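You operate a simulated robot arm through the tools that you are given. There is no shell and no other tool. Be economical: measure what you need, move in short steps, check, and stop when the job is done.

Carry out the task below with a simulated robot arm. There is one attempt and no reset: what you move stays moved.

TASK
Switch the mixer switch on. Then fetch the ring from the desk right of the keyboard and set it on the sampler bench. Then shut the right computer drawer. Then open the left computer drawer, fetch the ink cartridge labelled "colour" from there and set it on the mixing bench top, then shut the drawer. Then press the resume button two times. Then press the pump run button to switch it on. Then take the brown bottle from the bench in front of the water unit and put it on the table top. Then open the left sampler drawer. Keep to this order. Set down upright: ink cartridge, brown bottle.

It is judged by the outcome, as a careful person would: the job done as asked, and still so three seconds after it is handed in. It fails if anything else is knocked over, pushed out of place, dropped, spilled or broken.

THE ROBOT
A 7-joint arm with a two-finger gripper on a trunk, on a base that drives. Base frame: it is fixed to the floor where the robot stands at the start and does not move with it; the origin is under the middle of the robot, x ahead of it, y to its left, z up; the surface under the hand at the start is at about z = 880. Lengths are in mm, angles in rad, forces in N, time in s.
With the tool pointing down near the work surface it reaches from about 320 to 800 mm from the robot's upright axis, wherever it stands. Its first joint turns from -2.897 to 2.897 rad. Places, roughly: brown bottle [-1750, -1250, 1000]; ink cartridge [500, 1750, 750]; left computer drawer [500, 1700, 700]; left sampler drawer [-1300, 2700, 700]; mixer switch [500, 0, 900]; mixing bench top [700, -200, 900]; pump run button [-700, 2500, 1100]; resume button [600, 1800, 900]; right computer drawer [300, 1400, 700]; ring (4x4x2 cm) [400, 500, 900]; sampler bench (34x13 cm) [-1120, 2580, 880]; table top [-2200, 600, 900]. Payload 2.45 kg.
Tool frame: the origin (TCP) lies between the finger pads and is the grasp point; the fingertips stand 27 mm ahead of it; z points along the fingers, y is the line along which they close. The gripper opens to 80 mm. The gripper's body begins 54 mm behind the TCP.
Orientation is that of the tool frame in the base frame, as a unit quaternion [x, y, z, w]. With the fingers straight down and closing along the base's y, the tool's x points along the base's -x, its y along +y and its z along -z.

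THE INTERFACE
- The arm moves only by the tool drive_tool. Its argument "plan" is a list of rows, each a list of 3 entries, a list of its own where there are three numbers: the gripper command, from -1 (shut) to 1 (fully open), values between in proportion, then the shift along the base's x, y, z in units of 20 mm (1.0 is 20 mm), then the turn, a rotation vector about the base's x, y, z in units of 4 degrees (1.0 is 4 degrees). In form: [[hand, [x, y, z], [rx, ry, rz]], ...]. A call has 1 to 10 rows; each row shifts and turns the commanded pose from where the row before left it. A call with a number of a shift or a turn outside -1 to 1 is refused whole. Each row takes 0.2 s and may step no farther than 50 mm and 0.15 rad from the row before; otherwise, or with a gripper value out of range, the whole call is refused. A pose out of reach is approached as far as the arm can. The call stops where the force on the tool passes 40 N (or 10 N more than at its start, if that is more) or the arm is blocked; 0.2 s more then pass. The fingers move at their own pace (about 153 mm/s each) and stop on an object; they squeeze with about 32 N. The grip force told is the motor's: it shows also when the fingers shut on nothing. Time passes only in rows, and 0.2 s behind the last, so rows that do not move let the fingers close. It gives the time, the measured TCP pose, the force on the tool (base axes), the opening and the grip force at its end, in the units of the frame above (readings bear some noise), with the torque about the TCP (base axes, N m) and any sound that the robot's microphone picked up.
- Cameras (640 x 400 px; columns grow to the right, rows downward): "scene" is now at [54.1, 124.8, 1637.5]; the picture's right is [-0.22, -0.98, 0.00], its down [-0.58, 0.13, -0.80] and it looks along [0.78, -0.18, -0.60] (base axes); focal length 214 px, centre (320, 200). "wrist" rides on the gripper at [63, 13, -79] in the tool frame; the picture's right is [-0.19, 0.98, 0.00], its down [-0.72, -0.14, -0.68] and it looks along [-0.67, -0.13, 0.73] (tool axes); focal length 226 px, centre (320, 200).
- capture(camera): a new picture of that camera. No time passes.
- lift_body(by): slides the trunk up (or, below 0, down) by that many mm; the arm and the scene camera ride with it, the base frame stays. It gives what a move gives, with no picture.
- roll_base(legs): drives the robot by 1 to 6 legs, each [ahead, turn to the left] in mm and rad, along the robot's own axes; the way and the turn of a leg run together, so that a leg with both is an arc; at most 1500 mm and 3.142 rad a leg. The arm and the cameras ride along, it lands a little off, and it stops where it bumps. It gives what a move gives.
- pan_tilt(pan, tilt): turns the head with the scene camera to pan (to the left, within 2.094 rad either way) and tilt (down, from -0.506 to 1.204), counted from straight ahead of the robot. It gives what a move gives.
- pixel_to_xyz(camera, pixels): for up to 12 pixels [column, row] of the newest picture of that camera ("zoom" is the newest enlarged one), the place [x, y, z] in the base frame of the surface seen there, good to about 3 mm, but the place of the scene camera against the robot may be out by one fixed shift of up to 18 mm in any direction. No time passes.
- inspect(camera, box): a new picture of the part [left, top, right, bottom] of that camera's present view, enlarged. No time passes.
- hand_in(): hands the job in; it is judged then, once.

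Keep the steps short. Do not move on a guess: measure, check each grasp and each placing, and mend mistakes. In all there are 131 turns and 152 pictures (those below and enlarged ones count). Leave the gripper open and the arm clear of the work at the hand-in unless told otherwise, and finish with a single line.

The tools are called after "Request:" by a JSON object that holds its "method" and its "body". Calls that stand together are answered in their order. drive_tool: Moves the arm, as the interface text tells. Its arguments: {"type":"object","properties":{"plan":{"type":"array","items":{"type":"array"}}},"required":["plan"]} The other tools are called the same way: lift_body (by) slides the trunk up or down; roll_base (legs) drives the base; pan_tilt (pan, tilt) turns the head that bears the scene camera; capture (camera) takes a picture; pixel_to_xyz (camera, pixels) gives the place of the surface under pixels of a picture; inspect (camera, box) takes an enlarged picture of a part of a camera's view; hand_in () hands the job in.

At the start:

```text
time: 0.0
ee_pos: [432.4, 167.4, 1273.0]
tcp_rot: [0.0, 1.0, -0.001, -0.004]
force: [0.2, 0.0, 0.9]
torque: [0.05, -0.02, 0.0]
finger_gap: 79.9
grip_force: 0.0
trunk travel left (down, up): [-250.0, 290.0]
robot x, y, heading: [-1.4, -1.3, 0.002]
head pan, tilt: [-0.101, 1.201]
```

scene: 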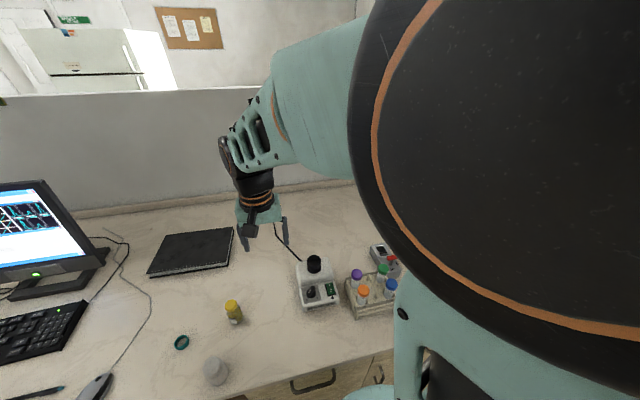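
wrist: 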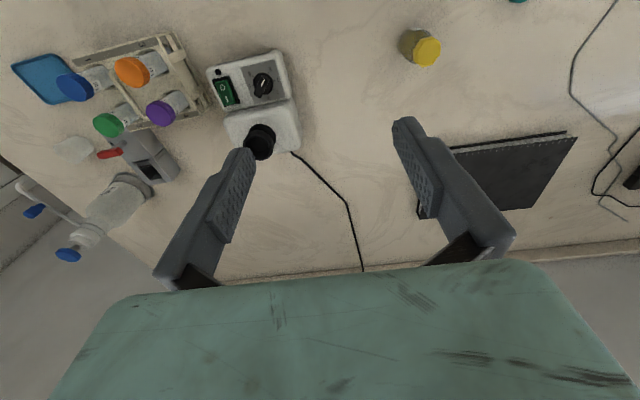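

I see the vortex mixer at about (317,283) in the scene picture, with a green rocker at (226,92) in the wrist picture. I'll enlarge both and measure them.

Request:
{"method": "inspect", "body": {"camera": "wrist", "box": [190, 40, 310, 170]}}

Request:
{"method": "pixel_to_xyz", "body": {"camera": "wrist", "pixels": [[226, 92], [221, 83], [230, 101], [262, 84], [260, 142], [240, 70], [420, 48], [300, 110]]}}

Request:
{"method": "inspect", "body": {"camera": "scene", "box": [140, 240, 400, 400]}}

Request:
{"method": "pixel_to_xyz", "body": {"camera": "scene", "pixels": [[330, 289], [176, 342], [187, 342], [181, 337], [181, 347], [214, 365], [234, 302], [181, 342]]}}

```text
3.08 times, centred on (250, 105) of wrist
```

zoom: 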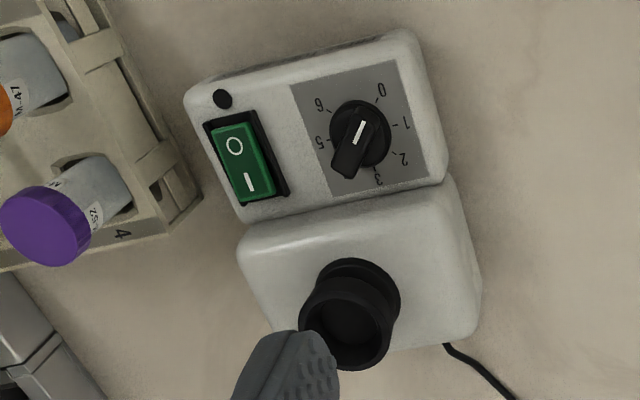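

```text
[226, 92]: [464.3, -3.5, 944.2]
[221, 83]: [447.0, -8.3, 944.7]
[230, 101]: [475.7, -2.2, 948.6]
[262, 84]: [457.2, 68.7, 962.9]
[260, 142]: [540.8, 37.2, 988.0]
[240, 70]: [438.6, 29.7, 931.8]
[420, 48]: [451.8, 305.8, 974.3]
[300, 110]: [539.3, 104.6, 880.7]
```

```text
2.46 times, centred on (270, 320) of scene
```

zoom: 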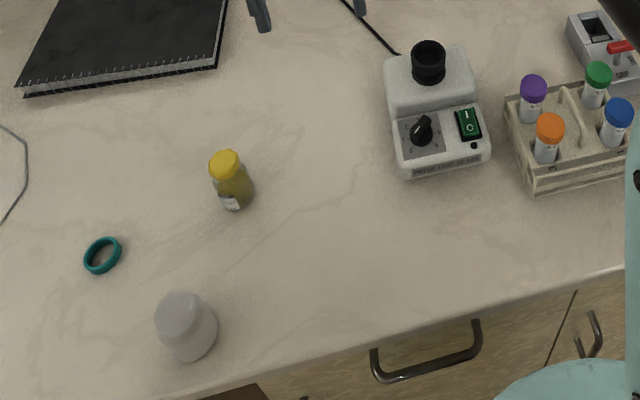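

```text
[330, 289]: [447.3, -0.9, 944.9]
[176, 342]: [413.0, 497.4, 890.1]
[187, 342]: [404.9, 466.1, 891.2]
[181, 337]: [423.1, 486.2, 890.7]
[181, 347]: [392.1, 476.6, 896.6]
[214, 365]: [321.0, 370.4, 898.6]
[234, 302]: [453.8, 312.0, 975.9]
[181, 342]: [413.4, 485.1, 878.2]
```

The rocker's "I" mark is on its far side (larger x), around (475,-2,948). I'll shut the fingers and come closer above it for a better look before pressing.

Request:
{"method": "drive_tool", "body": {"plan": [[-1, [0, -0.9, -0.9], [0, 0, 0]], [-1, [0, -0.9, -0.9], [0, 0, 0]], [-1, [0, -0.9, -0.9], [0, 0, 0]], [-1, [0, -0.9, -0.9], [0, 0, 0]], [-1, [0, -0.9, -0.9], [0, 0, 0]], [-1, [0.2, -0.9, -0.9], [0, 0, 0]], [-1, [0.2, -0.9, -0.9], [0, 0, 0]], [-1, [0.2, -0.9, -0.9], [0, 0, 0]], [-1, [0.2, -0.9, -0.9], [0, 0, 0]], [-1, [0, -0.3, 0], [0, 0, 0]]]}}

Request:
{"method": "capture", "body": {"camera": "wrist"}}

```text
time: 2.2
ee_pos: [447.7, -0.7, 1113.2]
tcp_rot: [-0.001, 1.0, 0.0, -0.004]
force: [0.7, -1.4, -0.4]
torque: [0.01, 0.01, 0.02]
finger_gap: 0.0
grip_force: 30.2
trunk travel left (down, up): [-250.0, 290.0]
robot x, y, heading: [-2.0, -0.4, -0.003]
head pan, tilt: [-0.101, 1.201]
```

```text
147 pictures are left
```

wrist: 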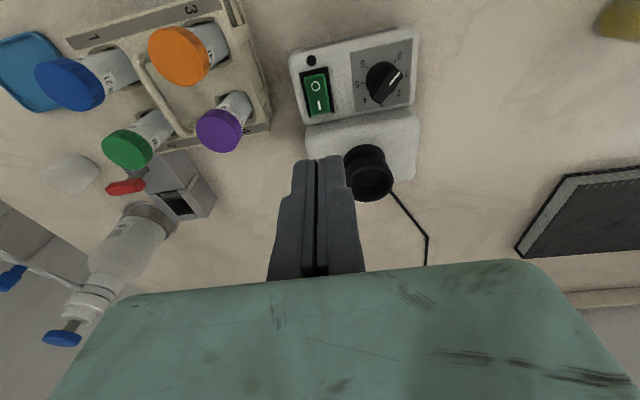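

The rocker is at (317,94) now. I'll enlarge it and measure points along its length.

Request:
{"method": "inspect", "body": {"camera": "wrist", "box": [280, 40, 360, 130]}}

Request:
{"method": "pixel_to_xyz", "body": {"camera": "wrist", "pixels": [[314, 78], [315, 86], [317, 94], [318, 100], [320, 108], [321, 113], [308, 90], [328, 92], [335, 70], [338, 106], [366, 172]]}}

```text
4.44 times, centred on (320, 85) of wrist
```

zoom: 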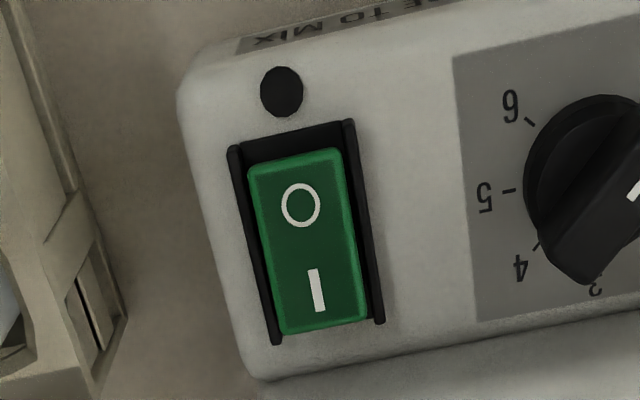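

```text
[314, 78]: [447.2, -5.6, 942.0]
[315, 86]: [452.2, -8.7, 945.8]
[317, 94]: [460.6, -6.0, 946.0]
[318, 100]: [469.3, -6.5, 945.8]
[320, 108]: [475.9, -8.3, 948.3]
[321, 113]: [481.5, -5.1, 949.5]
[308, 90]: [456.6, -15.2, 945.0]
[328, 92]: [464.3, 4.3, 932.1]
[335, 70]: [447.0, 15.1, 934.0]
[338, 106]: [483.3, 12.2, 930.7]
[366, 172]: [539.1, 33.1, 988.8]
```

The I end stands proud (z about 949, the O end about 942), so it is off. I go over the I end at (476,-6) and down to just above it.

Request:
{"method": "drive_tool", "body": {"plan": [[-1, [1, -0.25, 0], [0, 0, 0]], [-1, [0.45, 0, 0], [0, 0, 0]], [-1, [0, 0, -1], [0, 0, 0]], [-1, [0, 0, -1], [0, 0, 0]], [-1, [0, 0, -1], [0, 0, 0]], [-1, [0, 0, -1], [0, 0, 0]], [-1, [0, 0, -1], [0, 0, 0]], [-1, [0, 0, -1], [0, 0, 0]], [-1, [0, 0, 0], [0, 0, 0]]]}}

Request:
{"method": "capture", "body": {"camera": "wrist"}}

```text
time: 4.2
ee_pos: [476.0, -4.2, 991.3]
tcp_rot: [0.0, 1.0, -0.002, -0.003]
force: [0.2, -0.4, -0.5]
torque: [0.01, 0.0, 0.0]
finger_gap: 0.0
grip_force: 30.2
trunk travel left (down, up): [-250.0, 290.0]
robot x, y, heading: [-1.3, 2.8, -0.001]
head pan, tilt: [-0.101, 1.201]
```

```text
145 pictures are left
```

wrist: 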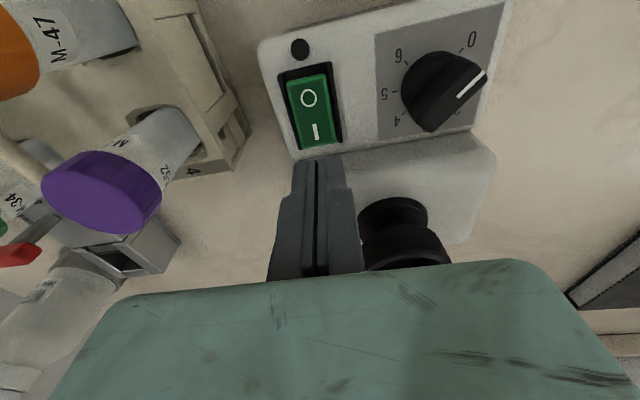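

The fingertips hang just above the I end. Now I press down in small steps.

Request:
{"method": "drive_tool", "body": {"plan": [[-1, [0, -0.1, -0.4], [0, 0, 0]], [-1, [0, 0, -0.3], [0, 0, 0]], [-1, [0, 0, -0.2], [0, 0, 0]], [-1, [0, 0, -0.2], [0, 0, 0]], [-1, [0, 0, -0.2], [0, 0, 0]], [-1, [0, 0, 0], [0, 0, 0]]]}}

Request:
{"method": "inspect", "body": {"camera": "wrist", "box": [250, 40, 390, 200]}}

```text
time: 5.6
ee_pos: [478.6, -6.5, 965.8]
tcp_rot: [0.001, 1.0, 0.0, -0.003]
force: [1.0, 0.2, 1.2]
torque: [0.0, 0.01, -0.05]
finger_gap: 0.1
grip_force: 29.6
trunk travel left (down, up): [-250.0, 290.0]
robot x, y, heading: [2.5, -5.1, 0.002]
head pan, tilt: [-0.101, 1.201]
```

```text
2.50 times, centred on (320, 120) of wrist
```

zoom: 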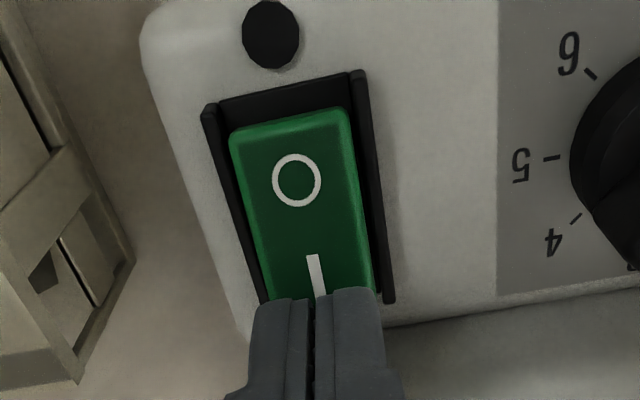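

The tips went about 10 mm below the raised end with little force. I press 3 mm more, then raise and look.

Request:
{"method": "drive_tool", "body": {"plan": [[-1, [0, 0, -0.15], [0, 0, 0]], [-1, [0, 0, 0], [0, 0, 0]], [-1, [0, 0, 1], [0, 0, 0]], [-1, [0, 0, 1], [0, 0, 0]], [-1, [0, 0, 1], [0, 0, 0]], [-1, [0, 0, 0], [0, 0, 0]]]}}

Request:
{"method": "inspect", "body": {"camera": "wrist", "box": [250, 40, 390, 170]}}

Request:
{"method": "capture", "body": {"camera": "wrist"}}

```text
time: 7.0
ee_pos: [477.4, -8.3, 1024.8]
tcp_rot: [-0.001, 1.0, 0.0, -0.003]
force: [-0.9, 0.2, 0.1]
torque: [0.01, -0.02, 0.03]
finger_gap: 0.0
grip_force: 29.8
trunk travel left (down, up): [-250.0, 290.0]
robot x, y, heading: [0.9, -1.5, 0.002]
head pan, tilt: [-0.101, 1.201]
```

```text
3.08 times, centred on (320, 105) of wrist
```

zoom: 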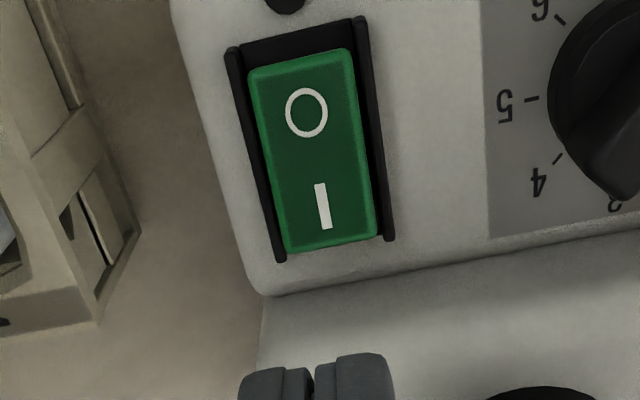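

```text
142 pictures are left
```

wrist: 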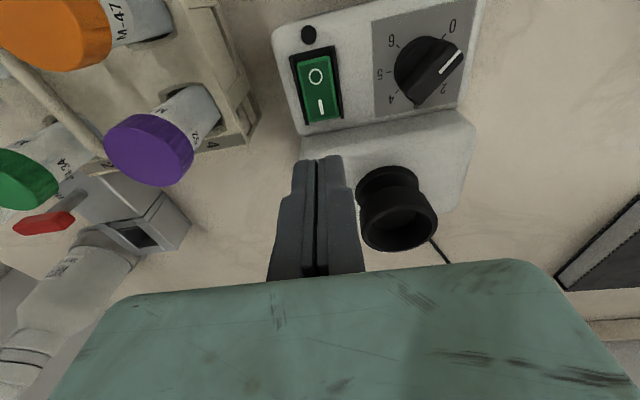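

Request:
{"method": "pixel_to_xyz", "body": {"camera": "wrist", "pixels": [[312, 64], [315, 76], [318, 90], [320, 104], [322, 114], [323, 118], [356, 60], [356, 110], [310, 70], [316, 116]]}}

Request:
{"method": "inspect", "body": {"camera": "scene", "box": [290, 250, 350, 310]}}

```text
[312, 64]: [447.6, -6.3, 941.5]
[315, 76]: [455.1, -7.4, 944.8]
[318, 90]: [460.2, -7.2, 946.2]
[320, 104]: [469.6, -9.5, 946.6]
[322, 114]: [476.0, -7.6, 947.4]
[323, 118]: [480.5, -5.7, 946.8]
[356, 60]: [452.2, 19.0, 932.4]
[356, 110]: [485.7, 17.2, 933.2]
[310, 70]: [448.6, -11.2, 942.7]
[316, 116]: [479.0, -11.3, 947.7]
```

```text
6.67 times, centred on (320, 280) of scene
```

zoom: 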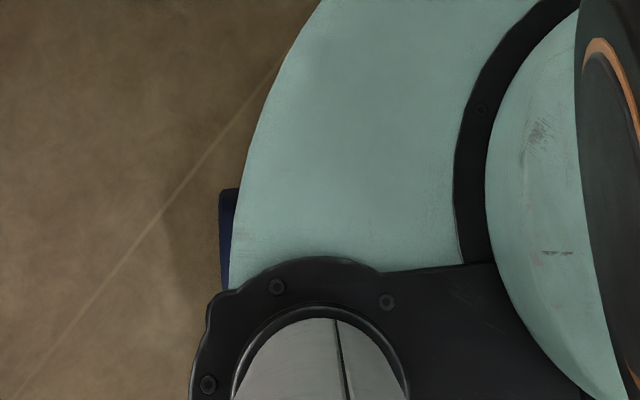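

The I end still stands proud, so the tips slid past the rocker's far end. I'll press again about 9 mm nearer, stopping to look at the force.

Request:
{"method": "drive_tool", "body": {"plan": [[-1, [-0.45, 0, -0.8], [0, 0, 0]], [-1, [0, 0, -0.8], [0, 0, 0]], [-1, [0, 0, -0.4], [0, 0, 0]], [-1, [0, 0, -0.2], [0, 0, 0]], [-1, [0, 0, -0.2], [0, 0, 0]], [-1, [0, 0, -0.2], [0, 0, 0]], [-1, [0, 0, -0.2], [0, 0, 0]]]}}

Request:
{"method": "inspect", "body": {"camera": "wrist", "box": [250, 40, 390, 200]}}

```text
time: 8.6
ee_pos: [469.8, -7.3, 967.0]
tcp_rot: [0.0, 1.0, -0.001, -0.004]
force: [0.1, -1.0, 0.0]
torque: [0.03, -0.02, -0.01]
finger_gap: 0.2
grip_force: 29.3
trunk travel left (down, up): [-250.0, 290.0]
robot x, y, heading: [-3.0, -0.4, -0.002]
head pan, tilt: [-0.101, 1.201]
```

```text
2.50 times, centred on (320, 120) of wrist
```

zoom: 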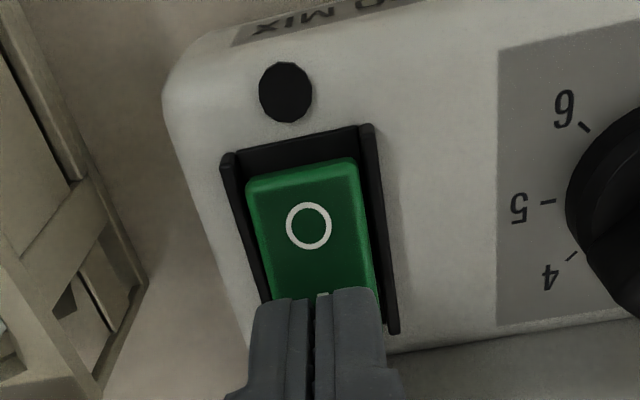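

Still no force at all, so the tips have not touched yet. I keep pressing down in 3 mm steps until force shows.

Request:
{"method": "drive_tool", "body": {"plan": [[-1, [0, 0, -0.15], [0, 0, 0]], [-1, [0, 0, -0.15], [0, 0, 0]], [-1, [0, 0, -0.15], [0, 0, 0]], [-1, [0, 0, 0], [0, 0, 0]]]}}

Request:
{"method": "inspect", "body": {"camera": "wrist", "box": [250, 40, 390, 200]}}

```text
time: 9.6
ee_pos: [470.1, -7.1, 959.2]
tcp_rot: [0.001, 1.0, -0.001, -0.001]
force: [0.6, -1.4, 23.0]
torque: [-0.01, 0.11, 0.01]
finger_gap: 6.3
grip_force: 29.9
trunk travel left (down, up): [-250.0, 290.0]
robot x, y, heading: [0.9, 2.7, -0.002]
head pan, tilt: [-0.101, 1.201]
```

```text
2.50 times, centred on (320, 120) of wrist
```

zoom: 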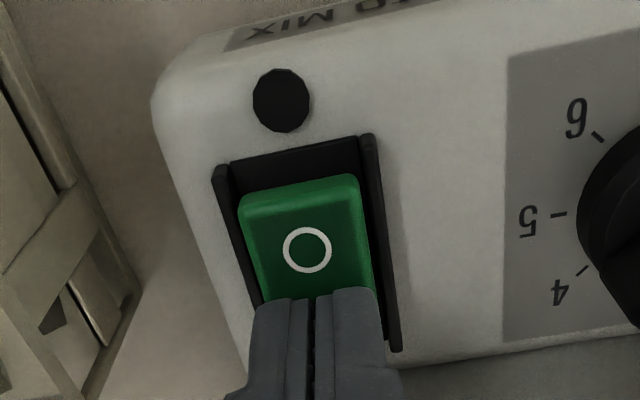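

The force reads 23 N and the O end has risen, so the rocker tipped over. I raise and check.

Request:
{"method": "drive_tool", "body": {"plan": [[-1, [0, 0, 1], [0, 0, 0]], [-1, [0, 0, 1], [0, 0, 0]], [-1, [0, 0, 1], [0, 0, 0]], [-1, [0, 0, 1], [0, 0, 0]]]}}

Request:
{"method": "inspect", "body": {"camera": "wrist", "box": [270, 40, 370, 150]}}

Request:
{"method": "capture", "body": {"camera": "wrist"}}

Request:
{"method": "pixel_to_xyz", "body": {"camera": "wrist", "pixels": [[314, 76], [318, 90], [320, 104], [323, 116], [310, 70]]}}

```text
time: 10.6
ee_pos: [468.3, -10.3, 1038.0]
tcp_rot: [0.0, 1.0, -0.001, -0.003]
force: [-0.1, 0.0, -0.2]
torque: [-0.01, -0.02, 0.01]
finger_gap: 0.0
grip_force: 30.1
trunk travel left (down, up): [-250.0, 290.0]
robot x, y, heading: [-0.1, 2.5, 0.003]
head pan, tilt: [-0.101, 1.201]
```

```text
3.64 times, centred on (320, 95) of wrist
```

zoom: 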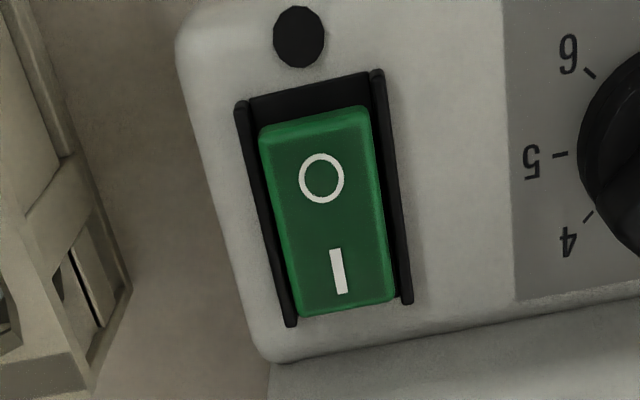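

```text
137 pictures are left
```

wrist: 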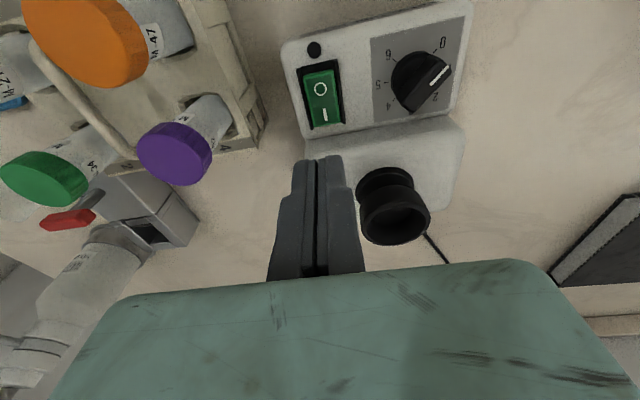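

```text
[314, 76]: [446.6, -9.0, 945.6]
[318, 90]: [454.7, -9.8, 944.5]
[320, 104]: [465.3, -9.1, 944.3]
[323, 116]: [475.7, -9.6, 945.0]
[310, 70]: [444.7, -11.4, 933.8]
```

The O end now shows its side face. I'll measure the rocker in the enlarged picture to make sure it latched.

Request:
{"method": "pixel_to_xyz", "body": {"camera": "zoom", "pixels": [[300, 135], [340, 130], [310, 160], [350, 155], [315, 215], [355, 215], [322, 260], [365, 255], [328, 300], [372, 290], [450, 120], [465, 280]]}}

Request:
{"method": "inspect", "body": {"camera": "wrist", "box": [295, 55, 350, 135]}}

```text
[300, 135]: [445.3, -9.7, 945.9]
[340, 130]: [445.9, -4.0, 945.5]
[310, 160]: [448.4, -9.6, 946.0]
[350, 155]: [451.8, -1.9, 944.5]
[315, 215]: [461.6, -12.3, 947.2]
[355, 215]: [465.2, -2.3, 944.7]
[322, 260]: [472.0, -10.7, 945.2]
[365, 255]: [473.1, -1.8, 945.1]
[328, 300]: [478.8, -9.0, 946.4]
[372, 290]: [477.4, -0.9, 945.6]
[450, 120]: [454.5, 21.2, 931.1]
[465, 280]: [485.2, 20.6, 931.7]
```

```text
5.00 times, centred on (322, 95) of wrist
```

zoom: 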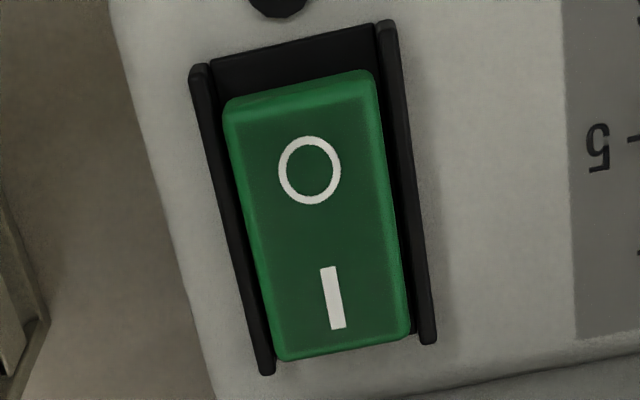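

The rocker now lies about level, so I'm not sure it went fully over. Pressing the I end again does no harm, so I press deeper.

Request:
{"method": "drive_tool", "body": {"plan": [[-1, [0.2, 0.1, -1], [0, 0, 0]], [-1, [0, 0, -1], [0, 0, 0]], [-1, [0, 0, -1], [0, 0, 0]], [-1, [0, 0, -0.7], [0, 0, 0]], [-1, [0, 0, -0.15], [0, 0, 0]], [-1, [0, 0, -0.15], [0, 0, 0]], [-1, [0, 0, -0.15], [0, 0, 0]], [-1, [0, 0, -0.15], [0, 0, 0]], [-1, [0, 0, -0.15], [0, 0, 0]], [-1, [0, 0, 0], [0, 0, 0]]]}}

Request:
{"method": "inspect", "body": {"camera": "wrist", "box": [250, 40, 390, 200]}}

```text
time: 12.3
ee_pos: [472.6, -6.8, 959.4]
tcp_rot: [-0.001, 1.0, -0.001, 0.001]
force: [-3.7, 0.3, 20.1]
torque: [0.02, 0.23, 0.09]
finger_gap: 5.7
grip_force: 29.4
trunk travel left (down, up): [-250.0, 290.0]
robot x, y, heading: [-0.1, 0.4, -0.002]
head pan, tilt: [-0.101, 1.201]
heard: click
stopped in row 8: the force on the tool passed its limit at 48 N (the readings are from after the stop); the commanded pose is now the measured one
```

```text
2.50 times, centred on (320, 120) of wrist
```

zoom: 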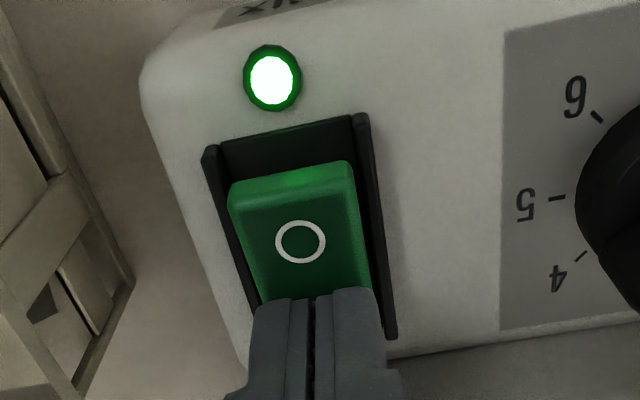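

The click came and the green lamp is lit: the mixer is on. Now I raise and travel over toward the ring near (405,482), staying high above the yellow jar.

Request:
{"method": "drive_tool", "body": {"plan": [[-1, [0, 0, 1], [0, 0, 0]], [-1, [0, 0, 1], [0, 0, 0]], [-1, [0, 0, 1], [0, 0, 0]], [-1, [0, 0, 1], [0, 0, 0]], [-1, [0, 0, 1], [0, 0, 0]], [-1, [0, 0, 1], [0, 0, 0]], [-1, [0, 1, 0.5], [0, 0, 0]], [1, [0, 1, 0.5], [0, 0, 0]], [1, [0, 1, 0.5], [0, 0, 0]], [1, [0, 1, 0.5], [0, 0, 0]]]}}

Request:
{"method": "drive_tool", "body": {"plan": [[1, [-0.3, 1, 0], [0, 0, 0]], [1, [-0.3, 1, 0], [0, 0, 0]], [1, [-0.3, 1, 0], [0, 0, 0]], [1, [-0.3, 1, 0], [0, 0, 0]], [1, [-0.3, 1, 0], [0, 0, 0]], [1, [-0.3, 1, 0], [0, 0, 0]], [1, [-0.3, 1, 0], [0, 0, 0]], [1, [-0.3, 1, 0], [0, 0, 0]], [1, [-0.3, 1, 0], [0, 0, 0]], [1, [-0.3, 1, 0], [0, 0, 0]]]}}

Request:
{"method": "drive_tool", "body": {"plan": [[1, [-0.1, 1, 0], [0, 0, 0]], [1, [-0.1, 1, 0], [0, 0, 0]], [1, [-0.1, 1, 0], [0, 0, 0]], [1, [-0.1, 1, 0], [0, 0, 0]], [1, [-0.1, 1, 0], [0, 0, 0]], [1, [-0.1, 1, 0], [0, 0, 0]], [1, [-0.1, 1, 0], [0, 0, 0]], [1, [-0.1, 1, 0], [0, 0, 0]], [1, [-0.1, 1, 0], [0, 0, 0]], [1, [-0.1, 1, 0], [0, 0, 0]]]}}

Request:
{"method": "capture", "body": {"camera": "wrist"}}

```text
time: 14.5
ee_pos: [475.8, 75.6, 1116.9]
tcp_rot: [0.0, 1.0, -0.001, -0.001]
force: [0.3, 0.3, 0.7]
torque: [-0.02, 0.0, 0.03]
finger_gap: 80.2
grip_force: 0.1
trunk travel left (down, up): [-250.0, 290.0]
robot x, y, heading: [-2.1, -1.2, -0.003]
head pan, tilt: [-0.101, 1.201]
```

```text
time: 16.7
ee_pos: [415.8, 274.1, 1117.6]
tcp_rot: [0.001, 1.0, -0.001, 0.0]
force: [-0.2, 0.1, 0.2]
torque: [-0.03, -0.01, 0.01]
finger_gap: 80.0
grip_force: 0.1
trunk travel left (down, up): [-250.0, 290.0]
robot x, y, heading: [-1.8, -0.9, -0.0]
head pan, tilt: [-0.101, 1.201]
```

```text
time: 18.9
ee_pos: [393.5, 475.0, 1119.4]
tcp_rot: [0.0, 1.0, -0.001, -0.001]
force: [0.2, 0.6, 0.0]
torque: [0.0, -0.01, 0.0]
finger_gap: 80.4
grip_force: 0.1
trunk travel left (down, up): [-250.0, 290.0]
robot x, y, heading: [-1.5, -1.3, -0.001]
head pan, tilt: [-0.101, 1.201]
```

```text
134 pictures are left
```

wrist: 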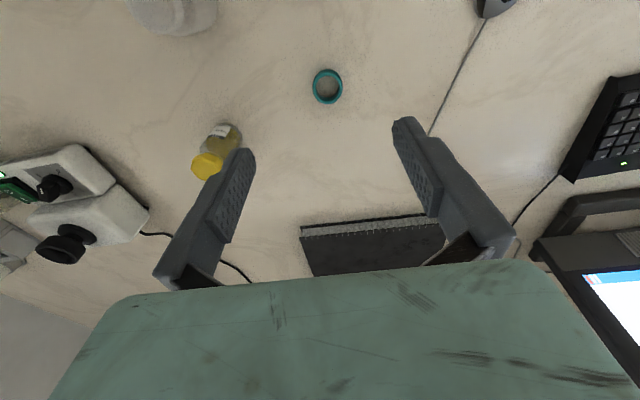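

The ring is seen at (327,86). I measure its rim and the jar's nearest side.

Request:
{"method": "pixel_to_xyz", "body": {"camera": "wrist", "pixels": [[315, 87], [340, 87], [328, 71], [326, 101], [329, 86], [240, 135], [317, 80], [338, 95]]}}

Request:
{"method": "inspect", "body": {"camera": "wrist", "box": [295, 55, 360, 115]}}

```text
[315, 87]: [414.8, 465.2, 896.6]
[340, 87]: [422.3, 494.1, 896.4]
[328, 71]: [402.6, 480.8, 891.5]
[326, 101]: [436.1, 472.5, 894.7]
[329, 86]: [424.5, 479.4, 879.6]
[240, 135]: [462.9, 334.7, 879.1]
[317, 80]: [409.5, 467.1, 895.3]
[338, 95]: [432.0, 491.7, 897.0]
```

```text
6.67 times, centred on (328, 85) of wrist
```

zoom: 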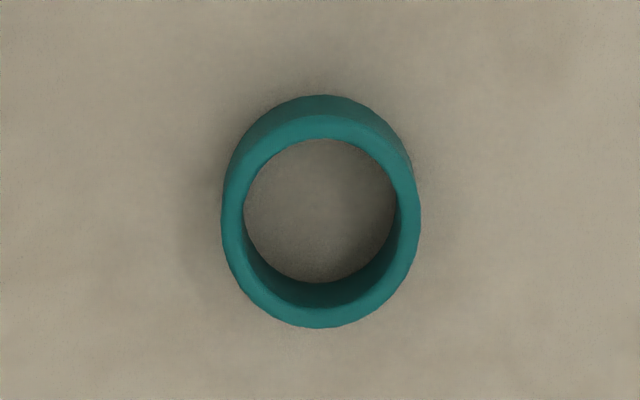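

The ring's centre is at (419,479), top at 897, outer width about 36 mm. I go over it and straight down with open fingers.

Request:
{"method": "drive_tool", "body": {"plan": [[1, [0.65, 0.1, -1], [0, 0, 0]], [1, [0.65, 0.1, -1], [0, 0, 0]], [1, [0, 0, -1], [0, 0, 0]], [1, [0, 0, -1], [0, 0, 0]], [1, [0, 0, -1], [0, 0, 0]], [1, [0, 0, -1], [0, 0, 0]], [1, [0, 0, -1], [0, 0, 0]], [1, [0, 0, -1], [0, 0, 0]], [1, [0, 0, -1], [0, 0, 0]], [1, [0, 0, 0], [0, 0, 0]]]}}

Request:
{"method": "capture", "body": {"camera": "wrist"}}

```text
time: 21.1
ee_pos: [418.1, 477.8, 937.8]
tcp_rot: [0.001, 1.0, -0.001, -0.001]
force: [0.1, -0.5, -0.8]
torque: [0.01, -0.01, 0.0]
finger_gap: 80.1
grip_force: 0.1
trunk travel left (down, up): [-250.0, 290.0]
robot x, y, heading: [1.4, 1.5, 0.003]
head pan, tilt: [-0.101, 1.201]
```

```text
132 pictures are left
```

wrist: 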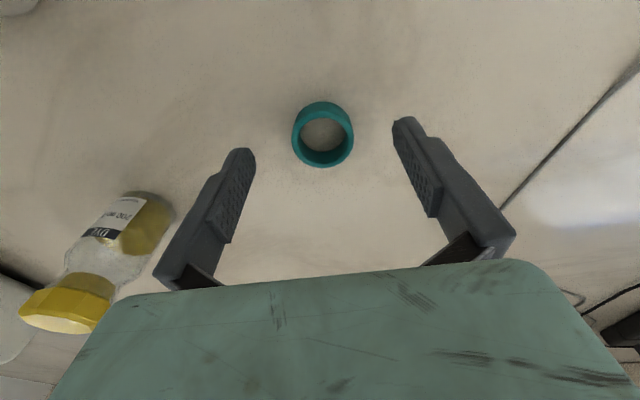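

The ring sits between the fingers. Down another 27 mm, then shut.

Request:
{"method": "drive_tool", "body": {"plan": [[1, [0, 0, -0.8], [0, 0, 0]], [1, [0, 0, -0.55], [0, 0, 0]], [1, [0, 0, 0], [0, 0, 0]], [-1, [0, 0, 0], [0, 0, 0]], [-1, [0, 0, 0], [0, 0, 0]], [-1, [0, 0, 0], [0, 0, 0]]]}}

Request:
{"method": "capture", "body": {"camera": "wrist"}}

```text
time: 21.8
ee_pos: [420.4, 476.0, 916.2]
tcp_rot: [0.0, 1.0, 0.0, 0.002]
force: [-6.1, -1.6, 20.8]
torque: [-0.94, 0.41, 0.03]
finger_gap: 72.0
grip_force: 0.1
trunk travel left (down, up): [-250.0, 290.0]
robot x, y, heading: [0.0, 0.5, 0.003]
head pan, tilt: [-0.101, 1.201]
stopped in row 3: the force on the tool passed its limit at 46 N (the readings are from after the stop); the commanded pose is now the measured one
```

```text
131 pictures are left
```

wrist: 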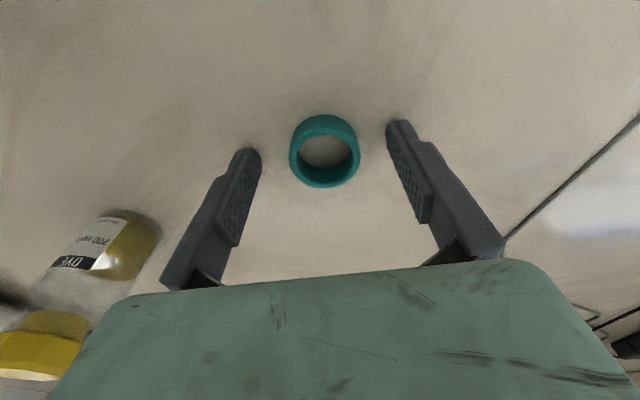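

The tips touched the desk (stopped at 916). I lift 4 mm and shut on the ring.

Request:
{"method": "drive_tool", "body": {"plan": [[1, [0, 0.1, 0.2], [0, 0, 0]], [-1, [0, 0, 0], [0, 0, 0]], [-1, [0, 0, 0], [0, 0, 0]], [-1, [0, 0, 0], [0, 0, 0]]]}}

Request:
{"method": "capture", "body": {"camera": "wrist"}}

```text
time: 22.8
ee_pos: [420.1, 477.7, 918.1]
tcp_rot: [-0.001, 1.0, 0.0, 0.0]
force: [0.0, 0.2, 0.6]
torque: [-0.01, -0.02, 0.0]
finger_gap: 32.3
grip_force: 31.8
trunk travel left (down, up): [-250.0, 290.0]
robot x, y, heading: [-0.7, -0.5, -0.001]
head pan, tilt: [-0.101, 1.201]
```

```text
130 pictures are left
```

wrist: 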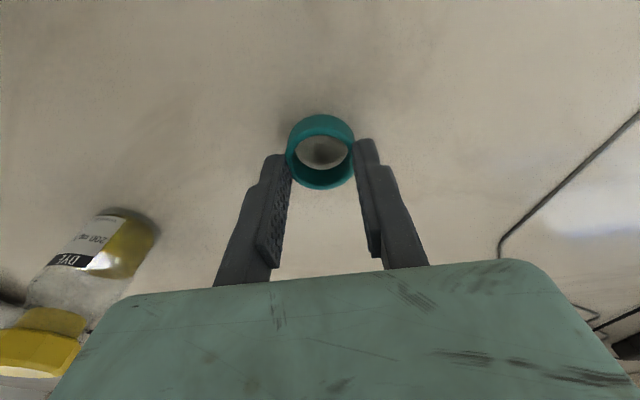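

The grip is secure but the opening (32 mm) says the pads hold a chord beyond the ring's centre. I open, shift 7 mm nearer and grip again.

Request:
{"method": "drive_tool", "body": {"plan": [[0.3, [0, 0, 0], [0, 0, 0]], [0.3, [0, 0, 0], [0, 0, 0]], [0.3, [-0.35, 0, 0], [0, 0, 0]], [0.3, [0, 0, 0], [0, 0, 0]], [-1, [0, 0, 0], [0, 0, 0]], [-1, [0, 0, 0], [0, 0, 0]], [-1, [0, 0, 0], [0, 0, 0]]]}}

Request:
{"method": "capture", "body": {"camera": "wrist"}}

```text
time: 24.4
ee_pos: [413.3, 478.6, 917.5]
tcp_rot: [0.0, 1.0, -0.001, -0.001]
force: [0.0, 0.4, -0.4]
torque: [0.0, 0.01, 0.03]
finger_gap: 30.6
grip_force: 31.8
trunk travel left (down, up): [-250.0, 290.0]
robot x, y, heading: [-2.5, -2.8, 0.003]
head pan, tilt: [-0.101, 1.201]
```

```text
129 pictures are left
```

wrist: 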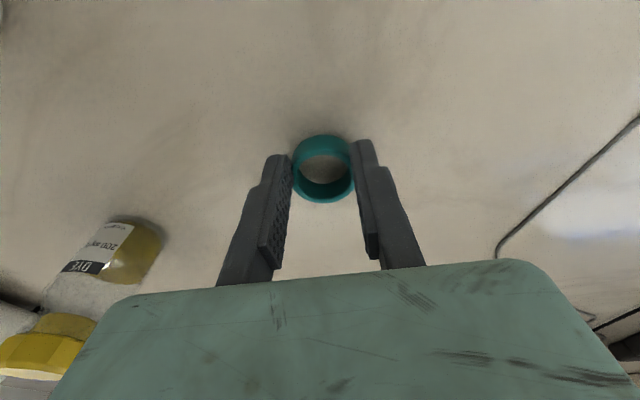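

The opening shrank to 30.6, so the first grip was nearer the centre. I go back to x = 421.

Request:
{"method": "drive_tool", "body": {"plan": [[0.3, [0, 0, 0], [0, 0, 0]], [0.3, [0, 0, 0], [0, 0, 0]], [0.3, [0.4, 0, 0], [0, 0, 0]], [0.3, [0, 0, 0], [0, 0, 0]], [-1, [0, 0, 0], [0, 0, 0]], [-1, [0, 0, 0], [0, 0, 0]], [-1, [0, 0, 0], [0, 0, 0]]]}}

Request:
{"method": "inspect", "body": {"camera": "wrist", "box": [260, 90, 380, 220]}}

```text
time: 26.0
ee_pos: [421.5, 479.9, 917.6]
tcp_rot: [-0.001, 1.0, -0.001, -0.001]
force: [0.3, -0.3, 0.2]
torque: [0.02, 0.01, 0.0]
finger_gap: 30.3
grip_force: 31.8
trunk travel left (down, up): [-250.0, 290.0]
robot x, y, heading: [1.6, -1.7, -0.002]
head pan, tilt: [-0.101, 1.201]
```

```text
3.08 times, centred on (320, 155) of wrist
```

zoom: 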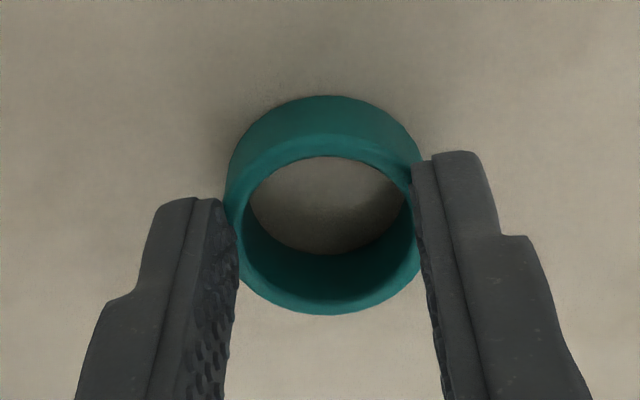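

The pads hold the ring across its middle. I lift, pulling up to about z 1120.

Request:
{"method": "drive_tool", "body": {"plan": [[-1, [0, 0, 0.5], [0, 0, 0]], [-1, [0, 0, 1], [0, 0, 0]], [-1, [0, 0, 1], [0, 0, 0]], [-1, [0, 0, 1], [0, 0, 0]], [-1, [0, 0, 1], [0, 0, 0]], [-1, [0, 0, 1], [0, 0, 0]], [-1, [-0.5, -0.5, 1], [0, 0, 0]], [-1, [-0.5, -0.5, 1], [0, 0, 0]], [-1, [-0.5, -0.5, 1], [0, 0, 0]], [-1, [-0.5, -0.5, 1], [0, 0, 0]]]}}

Request:
{"method": "capture", "body": {"camera": "wrist"}}

Request:
{"method": "pan_tilt", "body": {"pan": 1.6, "tilt": 0.5}}

Request:
{"method": "capture", "body": {"camera": "scene"}}

```text
time: 28.2
ee_pos: [381.9, 437.7, 1109.5]
tcp_rot: [0.001, 1.0, -0.001, 0.0]
force: [-0.9, -0.4, -0.3]
torque: [0.02, 0.0, 0.0]
finger_gap: 30.3
grip_force: 31.6
trunk travel left (down, up): [-250.0, 290.0]
robot x, y, heading: [3.3, 2.9, 0.001]
head pan, tilt: [-0.101, 1.201]
```

```text
127 pictures are left
```

wrist: 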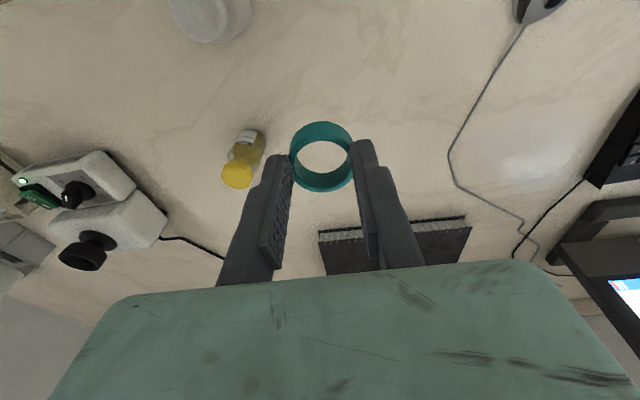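

```text
time: 29.9
ee_pos: [383.1, 438.7, 1108.9]
tcp_rot: [0.0, 1.0, -0.001, 0.0]
force: [-1.0, 0.6, 0.1]
torque: [-0.02, 0.02, 0.01]
finger_gap: 30.7
grip_force: 32.3
trunk travel left (down, up): [-250.0, 290.0]
robot x, y, heading: [-4.5, 1.6, 0.002]
head pan, tilt: [1.6, 0.499]
```

```text
126 pictures are left
```

scene: 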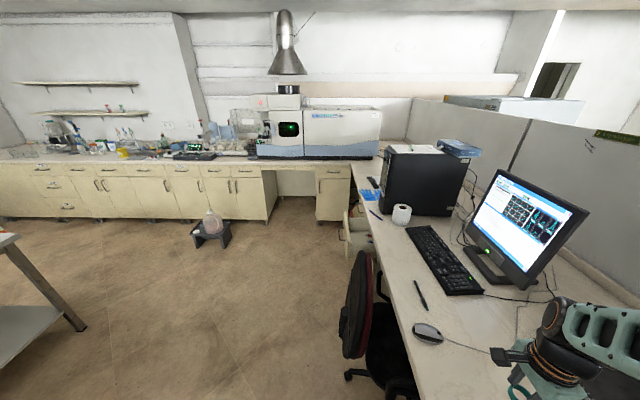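

The ring is held. Now I plan the drive: I measure the floor obstacles (chair at (365,310), stool at (210,235)) and enlarge the far bench.

Request:
{"method": "pixel_to_xyz", "body": {"camera": "scene", "pixels": [[345, 330], [350, 375], [212, 235], [230, 240], [195, 240], [258, 158], [190, 152], [357, 205], [350, 240], [268, 218], [85, 330], [120, 155]]}}

Request:
{"method": "inspect", "body": {"camera": "scene", "box": [20, 90, 200, 220]}}

Request:
{"method": "inspect", "body": {"camera": "scene", "box": [150, 80, 400, 260]}}

```text
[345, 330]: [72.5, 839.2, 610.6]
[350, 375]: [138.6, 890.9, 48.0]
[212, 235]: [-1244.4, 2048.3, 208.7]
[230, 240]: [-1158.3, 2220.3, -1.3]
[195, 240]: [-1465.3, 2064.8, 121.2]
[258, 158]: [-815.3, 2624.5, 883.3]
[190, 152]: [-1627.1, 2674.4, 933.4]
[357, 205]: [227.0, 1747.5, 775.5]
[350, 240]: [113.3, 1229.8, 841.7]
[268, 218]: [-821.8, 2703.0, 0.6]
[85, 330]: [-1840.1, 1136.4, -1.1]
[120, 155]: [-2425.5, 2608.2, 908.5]
```

```text
3.08 times, centred on (110, 155) of scene
```

zoom: 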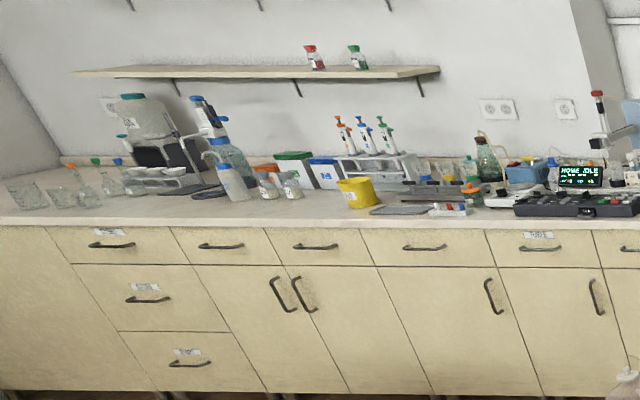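

```text
2.22 times, centred on (275, 170) of scene
```

zoom: 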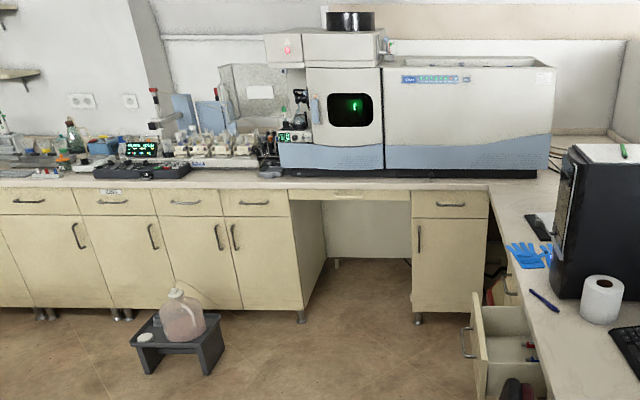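

The bench edge is at y ≈ 2600, and a stool with a jug stands at about (-1300,2100), so I'll park at about (-750,2050), clear of it and of the chair. First I bring the arm in front of the robot, high.

Request:
{"method": "drive_tool", "body": {"plan": [[-1, [0, -1, 0.8], [0, 0, 0]], [-1, [0, -1, 0.8], [0, 0, 0]], [-1, [0, -1, 0.8], [0, 0, 0]], [-1, [0, -1, 0.8], [0, 0, 0]], [-1, [0, -1, 0.8], [0, 0, 0]], [-1, [0, -1, 0.8], [0, 0, 0]], [-1, [0, -1, 0.8], [0, 0, 0]], [-1, [0, -1, 0.8], [0, 0, 0]], [-1, [0, -1, 0], [0, 0, 0]], [-1, [0, -1, 0], [0, 0, 0]]]}}

Request:
{"method": "drive_tool", "body": {"plan": [[-1, [0, -1, 0], [0, 0, 0]], [-1, [0, -1, 0], [0, 0, 0]], [-1, [0, -1, 0], [0, 0, 0]], [-1, [0, -1, 0], [0, 0, 0]], [-1, [0, -1, 0], [0, 0, 0]], [-1, [0, -1, 0], [0, 0, 0]], [-1, [0, -1, 0], [0, 0, 0]], [-1, [0, -1, 0], [0, 0, 0]]]}}

Request:
{"method": "roll_base", "body": {"legs": [[0, 2.2]]}}

```text
time: 32.1
ee_pos: [382.8, 234.8, 1222.8]
tcp_rot: [0.004, 1.0, -0.01, -0.015]
force: [0.1, 0.2, 0.2]
torque: [0.01, 0.0, -0.03]
finger_gap: 30.7
grip_force: 32.0
trunk travel left (down, up): [-250.0, 290.0]
robot x, y, heading: [1.9, -1.1, 0.002]
head pan, tilt: [1.6, 0.499]
```

```text
time: 33.9
ee_pos: [380.7, 79.3, 1237.3]
tcp_rot: [-0.001, 1.0, -0.002, 0.0]
force: [0.9, -0.8, -0.5]
torque: [0.02, 0.04, -0.01]
finger_gap: 30.4
grip_force: 32.3
trunk travel left (down, up): [-250.0, 290.0]
robot x, y, heading: [1.6, 2.3, 0.003]
head pan, tilt: [1.6, 0.499]
```

```text
time: 38.2
ee_pos: [-121.0, 370.9, 1237.4]
tcp_rot: [0.747, -0.665, 0.0, -0.002]
force: [0.9, -0.6, 0.3]
torque: [0.02, 0.0, 0.0]
finger_gap: 30.3
grip_force: 31.8
trunk travel left (down, up): [-250.0, 290.0]
robot x, y, heading: [-1.1, 1.8, 1.678]
head pan, tilt: [1.6, 0.499]
stopped in leg 1: the robot was blocked; the commanded pose is now the measured one
```

The turn was blocked at heading 1.68. I look around to see what it touched.

Request:
{"method": "pan_tilt", "body": {"pan": -0.9, "tilt": 1.0}}

Request:
{"method": "capture", "body": {"camera": "scene"}}

Request:
{"method": "pan_tilt", "body": {"pan": 0.9, "tilt": 1.0}}

Request:
{"method": "capture", "body": {"camera": "scene"}}

```text
time: 40.5
ee_pos: [-121.3, 370.6, 1237.6]
tcp_rot: [0.746, -0.666, 0.0, -0.001]
force: [-0.3, -0.2, 0.3]
torque: [0.03, 0.0, -0.02]
finger_gap: 30.5
grip_force: 31.9
trunk travel left (down, up): [-250.0, 290.0]
robot x, y, heading: [0.5, -2.4, 1.685]
head pan, tilt: [-0.901, 1.0]
```

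```text
123 pictures are left
```

scene: 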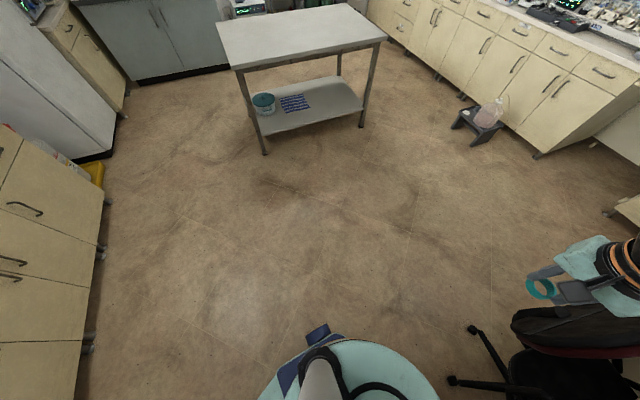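

```text
time: 42.3
ee_pos: [-121.5, 371.0, 1237.5]
tcp_rot: [0.746, -0.666, 0.0, -0.001]
force: [0.4, 0.2, 0.3]
torque: [0.03, 0.01, 0.0]
finger_gap: 30.5
grip_force: 31.8
trunk travel left (down, up): [-250.0, 290.0]
robot x, y, heading: [0.5, -0.2, 1.684]
head pan, tilt: [0.901, 1.0]
```

```text
122 pictures are left
```

scene: 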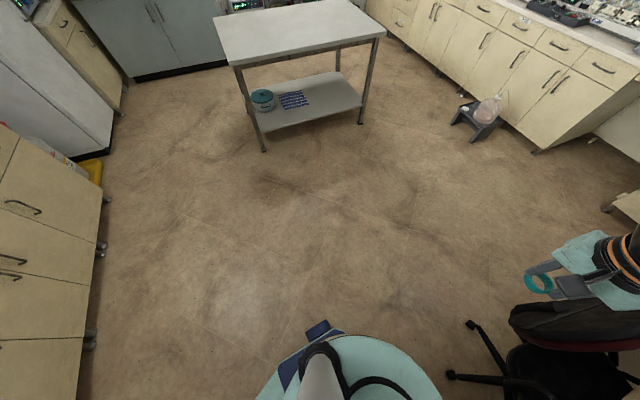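

The chair's back is at the right edge, near the arm. I measure it and the distances.

Request:
{"method": "pixel_to_xyz", "body": {"camera": "scene", "pixels": [[520, 320], [560, 330], [620, 340], [470, 328], [450, 380], [550, 360], [540, 285], [600, 215], [540, 150]]}}

Request:
{"method": "pan_tilt", "body": {"pan": -0.9, "tilt": 1.0}}

```text
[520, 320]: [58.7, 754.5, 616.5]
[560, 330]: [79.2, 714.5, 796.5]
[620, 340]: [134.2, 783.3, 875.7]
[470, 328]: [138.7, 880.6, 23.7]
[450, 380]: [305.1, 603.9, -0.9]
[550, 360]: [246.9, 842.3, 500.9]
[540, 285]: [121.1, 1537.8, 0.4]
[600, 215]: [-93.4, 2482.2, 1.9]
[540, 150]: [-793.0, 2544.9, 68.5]
```

```text
time: 44.1
ee_pos: [-120.9, 369.8, 1237.0]
tcp_rot: [0.746, -0.666, 0.0, -0.001]
force: [0.3, -0.2, -0.8]
torque: [-0.01, -0.03, -0.01]
finger_gap: 30.6
grip_force: 32.0
trunk travel left (down, up): [-250.0, 290.0]
robot x, y, heading: [-0.7, 0.0, 1.685]
head pan, tilt: [-0.901, 1.0]
```

Request:
{"method": "capture", "body": {"camera": "scene"}}

```text
121 pictures are left
```

scene: 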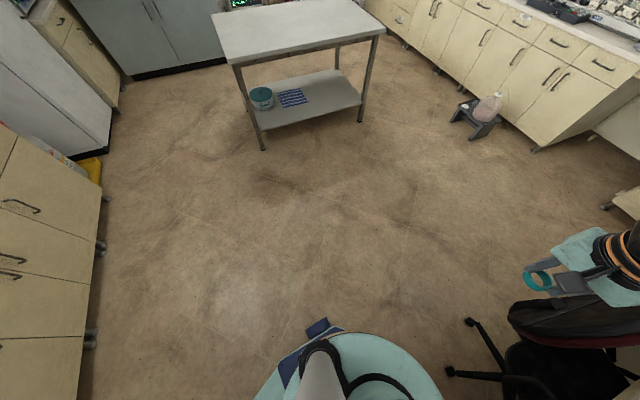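

The picture does not change between pan -0.9 and +0.9; I test the head with pan 0.

Request:
{"method": "pan_tilt", "body": {"pan": 0.0, "tilt": 0.8}}

Request:
{"method": "capture", "body": {"camera": "scene"}}

```text
time: 45.3
ee_pos: [-120.5, 370.4, 1235.7]
tcp_rot: [0.745, -0.667, 0.002, -0.001]
force: [0.6, 0.3, -0.7]
torque: [0.01, 0.01, -0.04]
finger_gap: 30.3
grip_force: 31.3
trunk travel left (down, up): [-250.0, 290.0]
robot x, y, heading: [-0.7, -2.1, 1.68]
head pan, tilt: [0.0, 0.799]
```

```text
120 pictures are left
```

scene: 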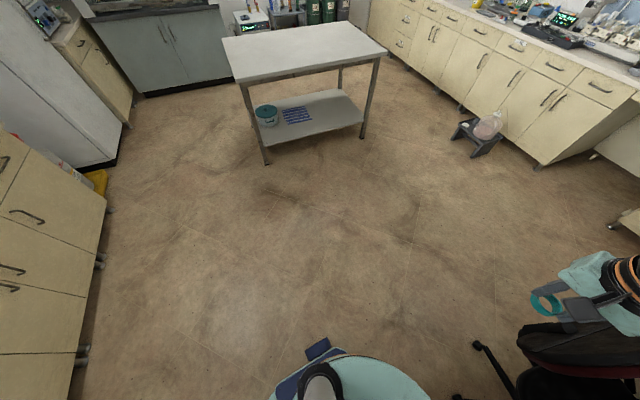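

The head's pan seems not to respond at the moment, but the view is still measured right. The rear corner most likely touched the desk. I turn back, reverse 500 mm off the desk, then turn and drive up the clear aisle.

Request:
{"method": "roll_base", "body": {"legs": [[0, -1.68], [-500, 0], [0, 1.69], [1300, 0]]}}

Request:
{"method": "capture", "body": {"camera": "scene"}}

```text
time: 63.0
ee_pos: [-900.1, 1654.2, 1237.5]
tcp_rot: [0.77, -0.638, 0.0, -0.001]
force: [0.1, 0.2, 0.4]
torque: [-0.01, 0.01, -0.01]
finger_gap: 30.6
grip_force: 32.2
trunk travel left (down, up): [-250.0, 290.0]
robot x, y, heading: [-750.6, 1292.9, 1.755]
head pan, tilt: [0.0, 0.799]
```

```text
119 pictures are left
```

scene: 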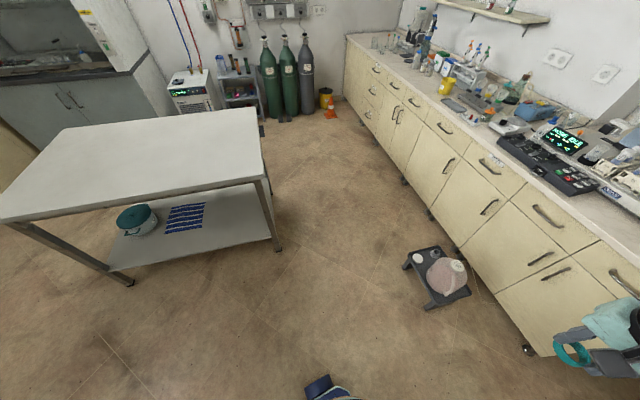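

I'm at (-751,1293). I measure the stool, the bench edge and the keypad unit.

Request:
{"method": "pixel_to_xyz", "body": {"camera": "scene", "pixels": [[405, 262], [470, 290], [430, 305], [435, 247], [445, 275], [530, 350], [600, 225], [520, 170], [575, 190], [630, 190], [535, 210], [280, 245]]}}

Request:
{"method": "inspect", "body": {"camera": "scene", "box": [440, 80, 640, 360]}}

Request:
{"method": "pan_tilt", "body": {"pan": 0.3, "tilt": 0.8}}

```text
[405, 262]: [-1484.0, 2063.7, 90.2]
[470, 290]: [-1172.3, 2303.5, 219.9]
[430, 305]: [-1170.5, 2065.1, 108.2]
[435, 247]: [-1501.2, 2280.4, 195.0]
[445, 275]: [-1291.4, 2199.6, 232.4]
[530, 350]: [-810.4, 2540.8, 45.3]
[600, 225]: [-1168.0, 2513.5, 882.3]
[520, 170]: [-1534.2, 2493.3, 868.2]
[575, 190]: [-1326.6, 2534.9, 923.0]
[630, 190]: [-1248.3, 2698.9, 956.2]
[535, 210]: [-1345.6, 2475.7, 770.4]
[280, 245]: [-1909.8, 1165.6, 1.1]
```

```text
1.43 times, centred on (540, 220) of scene
```

zoom: 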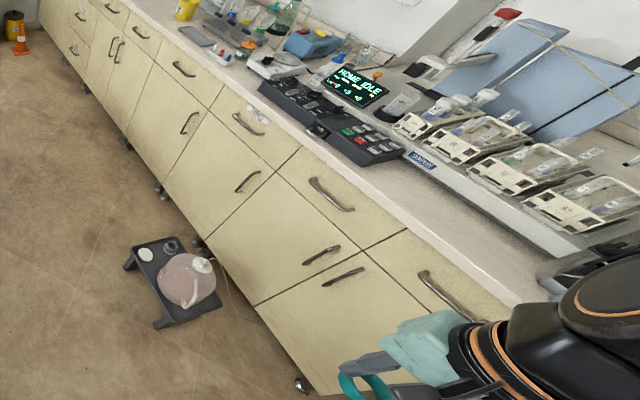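

```text
time: 63.9
ee_pos: [-899.4, 1653.2, 1236.8]
tcp_rot: [0.77, -0.638, -0.001, -0.001]
force: [0.4, -0.2, -0.7]
torque: [0.02, 0.02, 0.02]
finger_gap: 30.4
grip_force: 31.4
trunk travel left (down, up): [-250.0, 290.0]
robot x, y, heading: [-754.5, 1293.3, 1.755]
head pan, tilt: [0.3, 0.799]
```

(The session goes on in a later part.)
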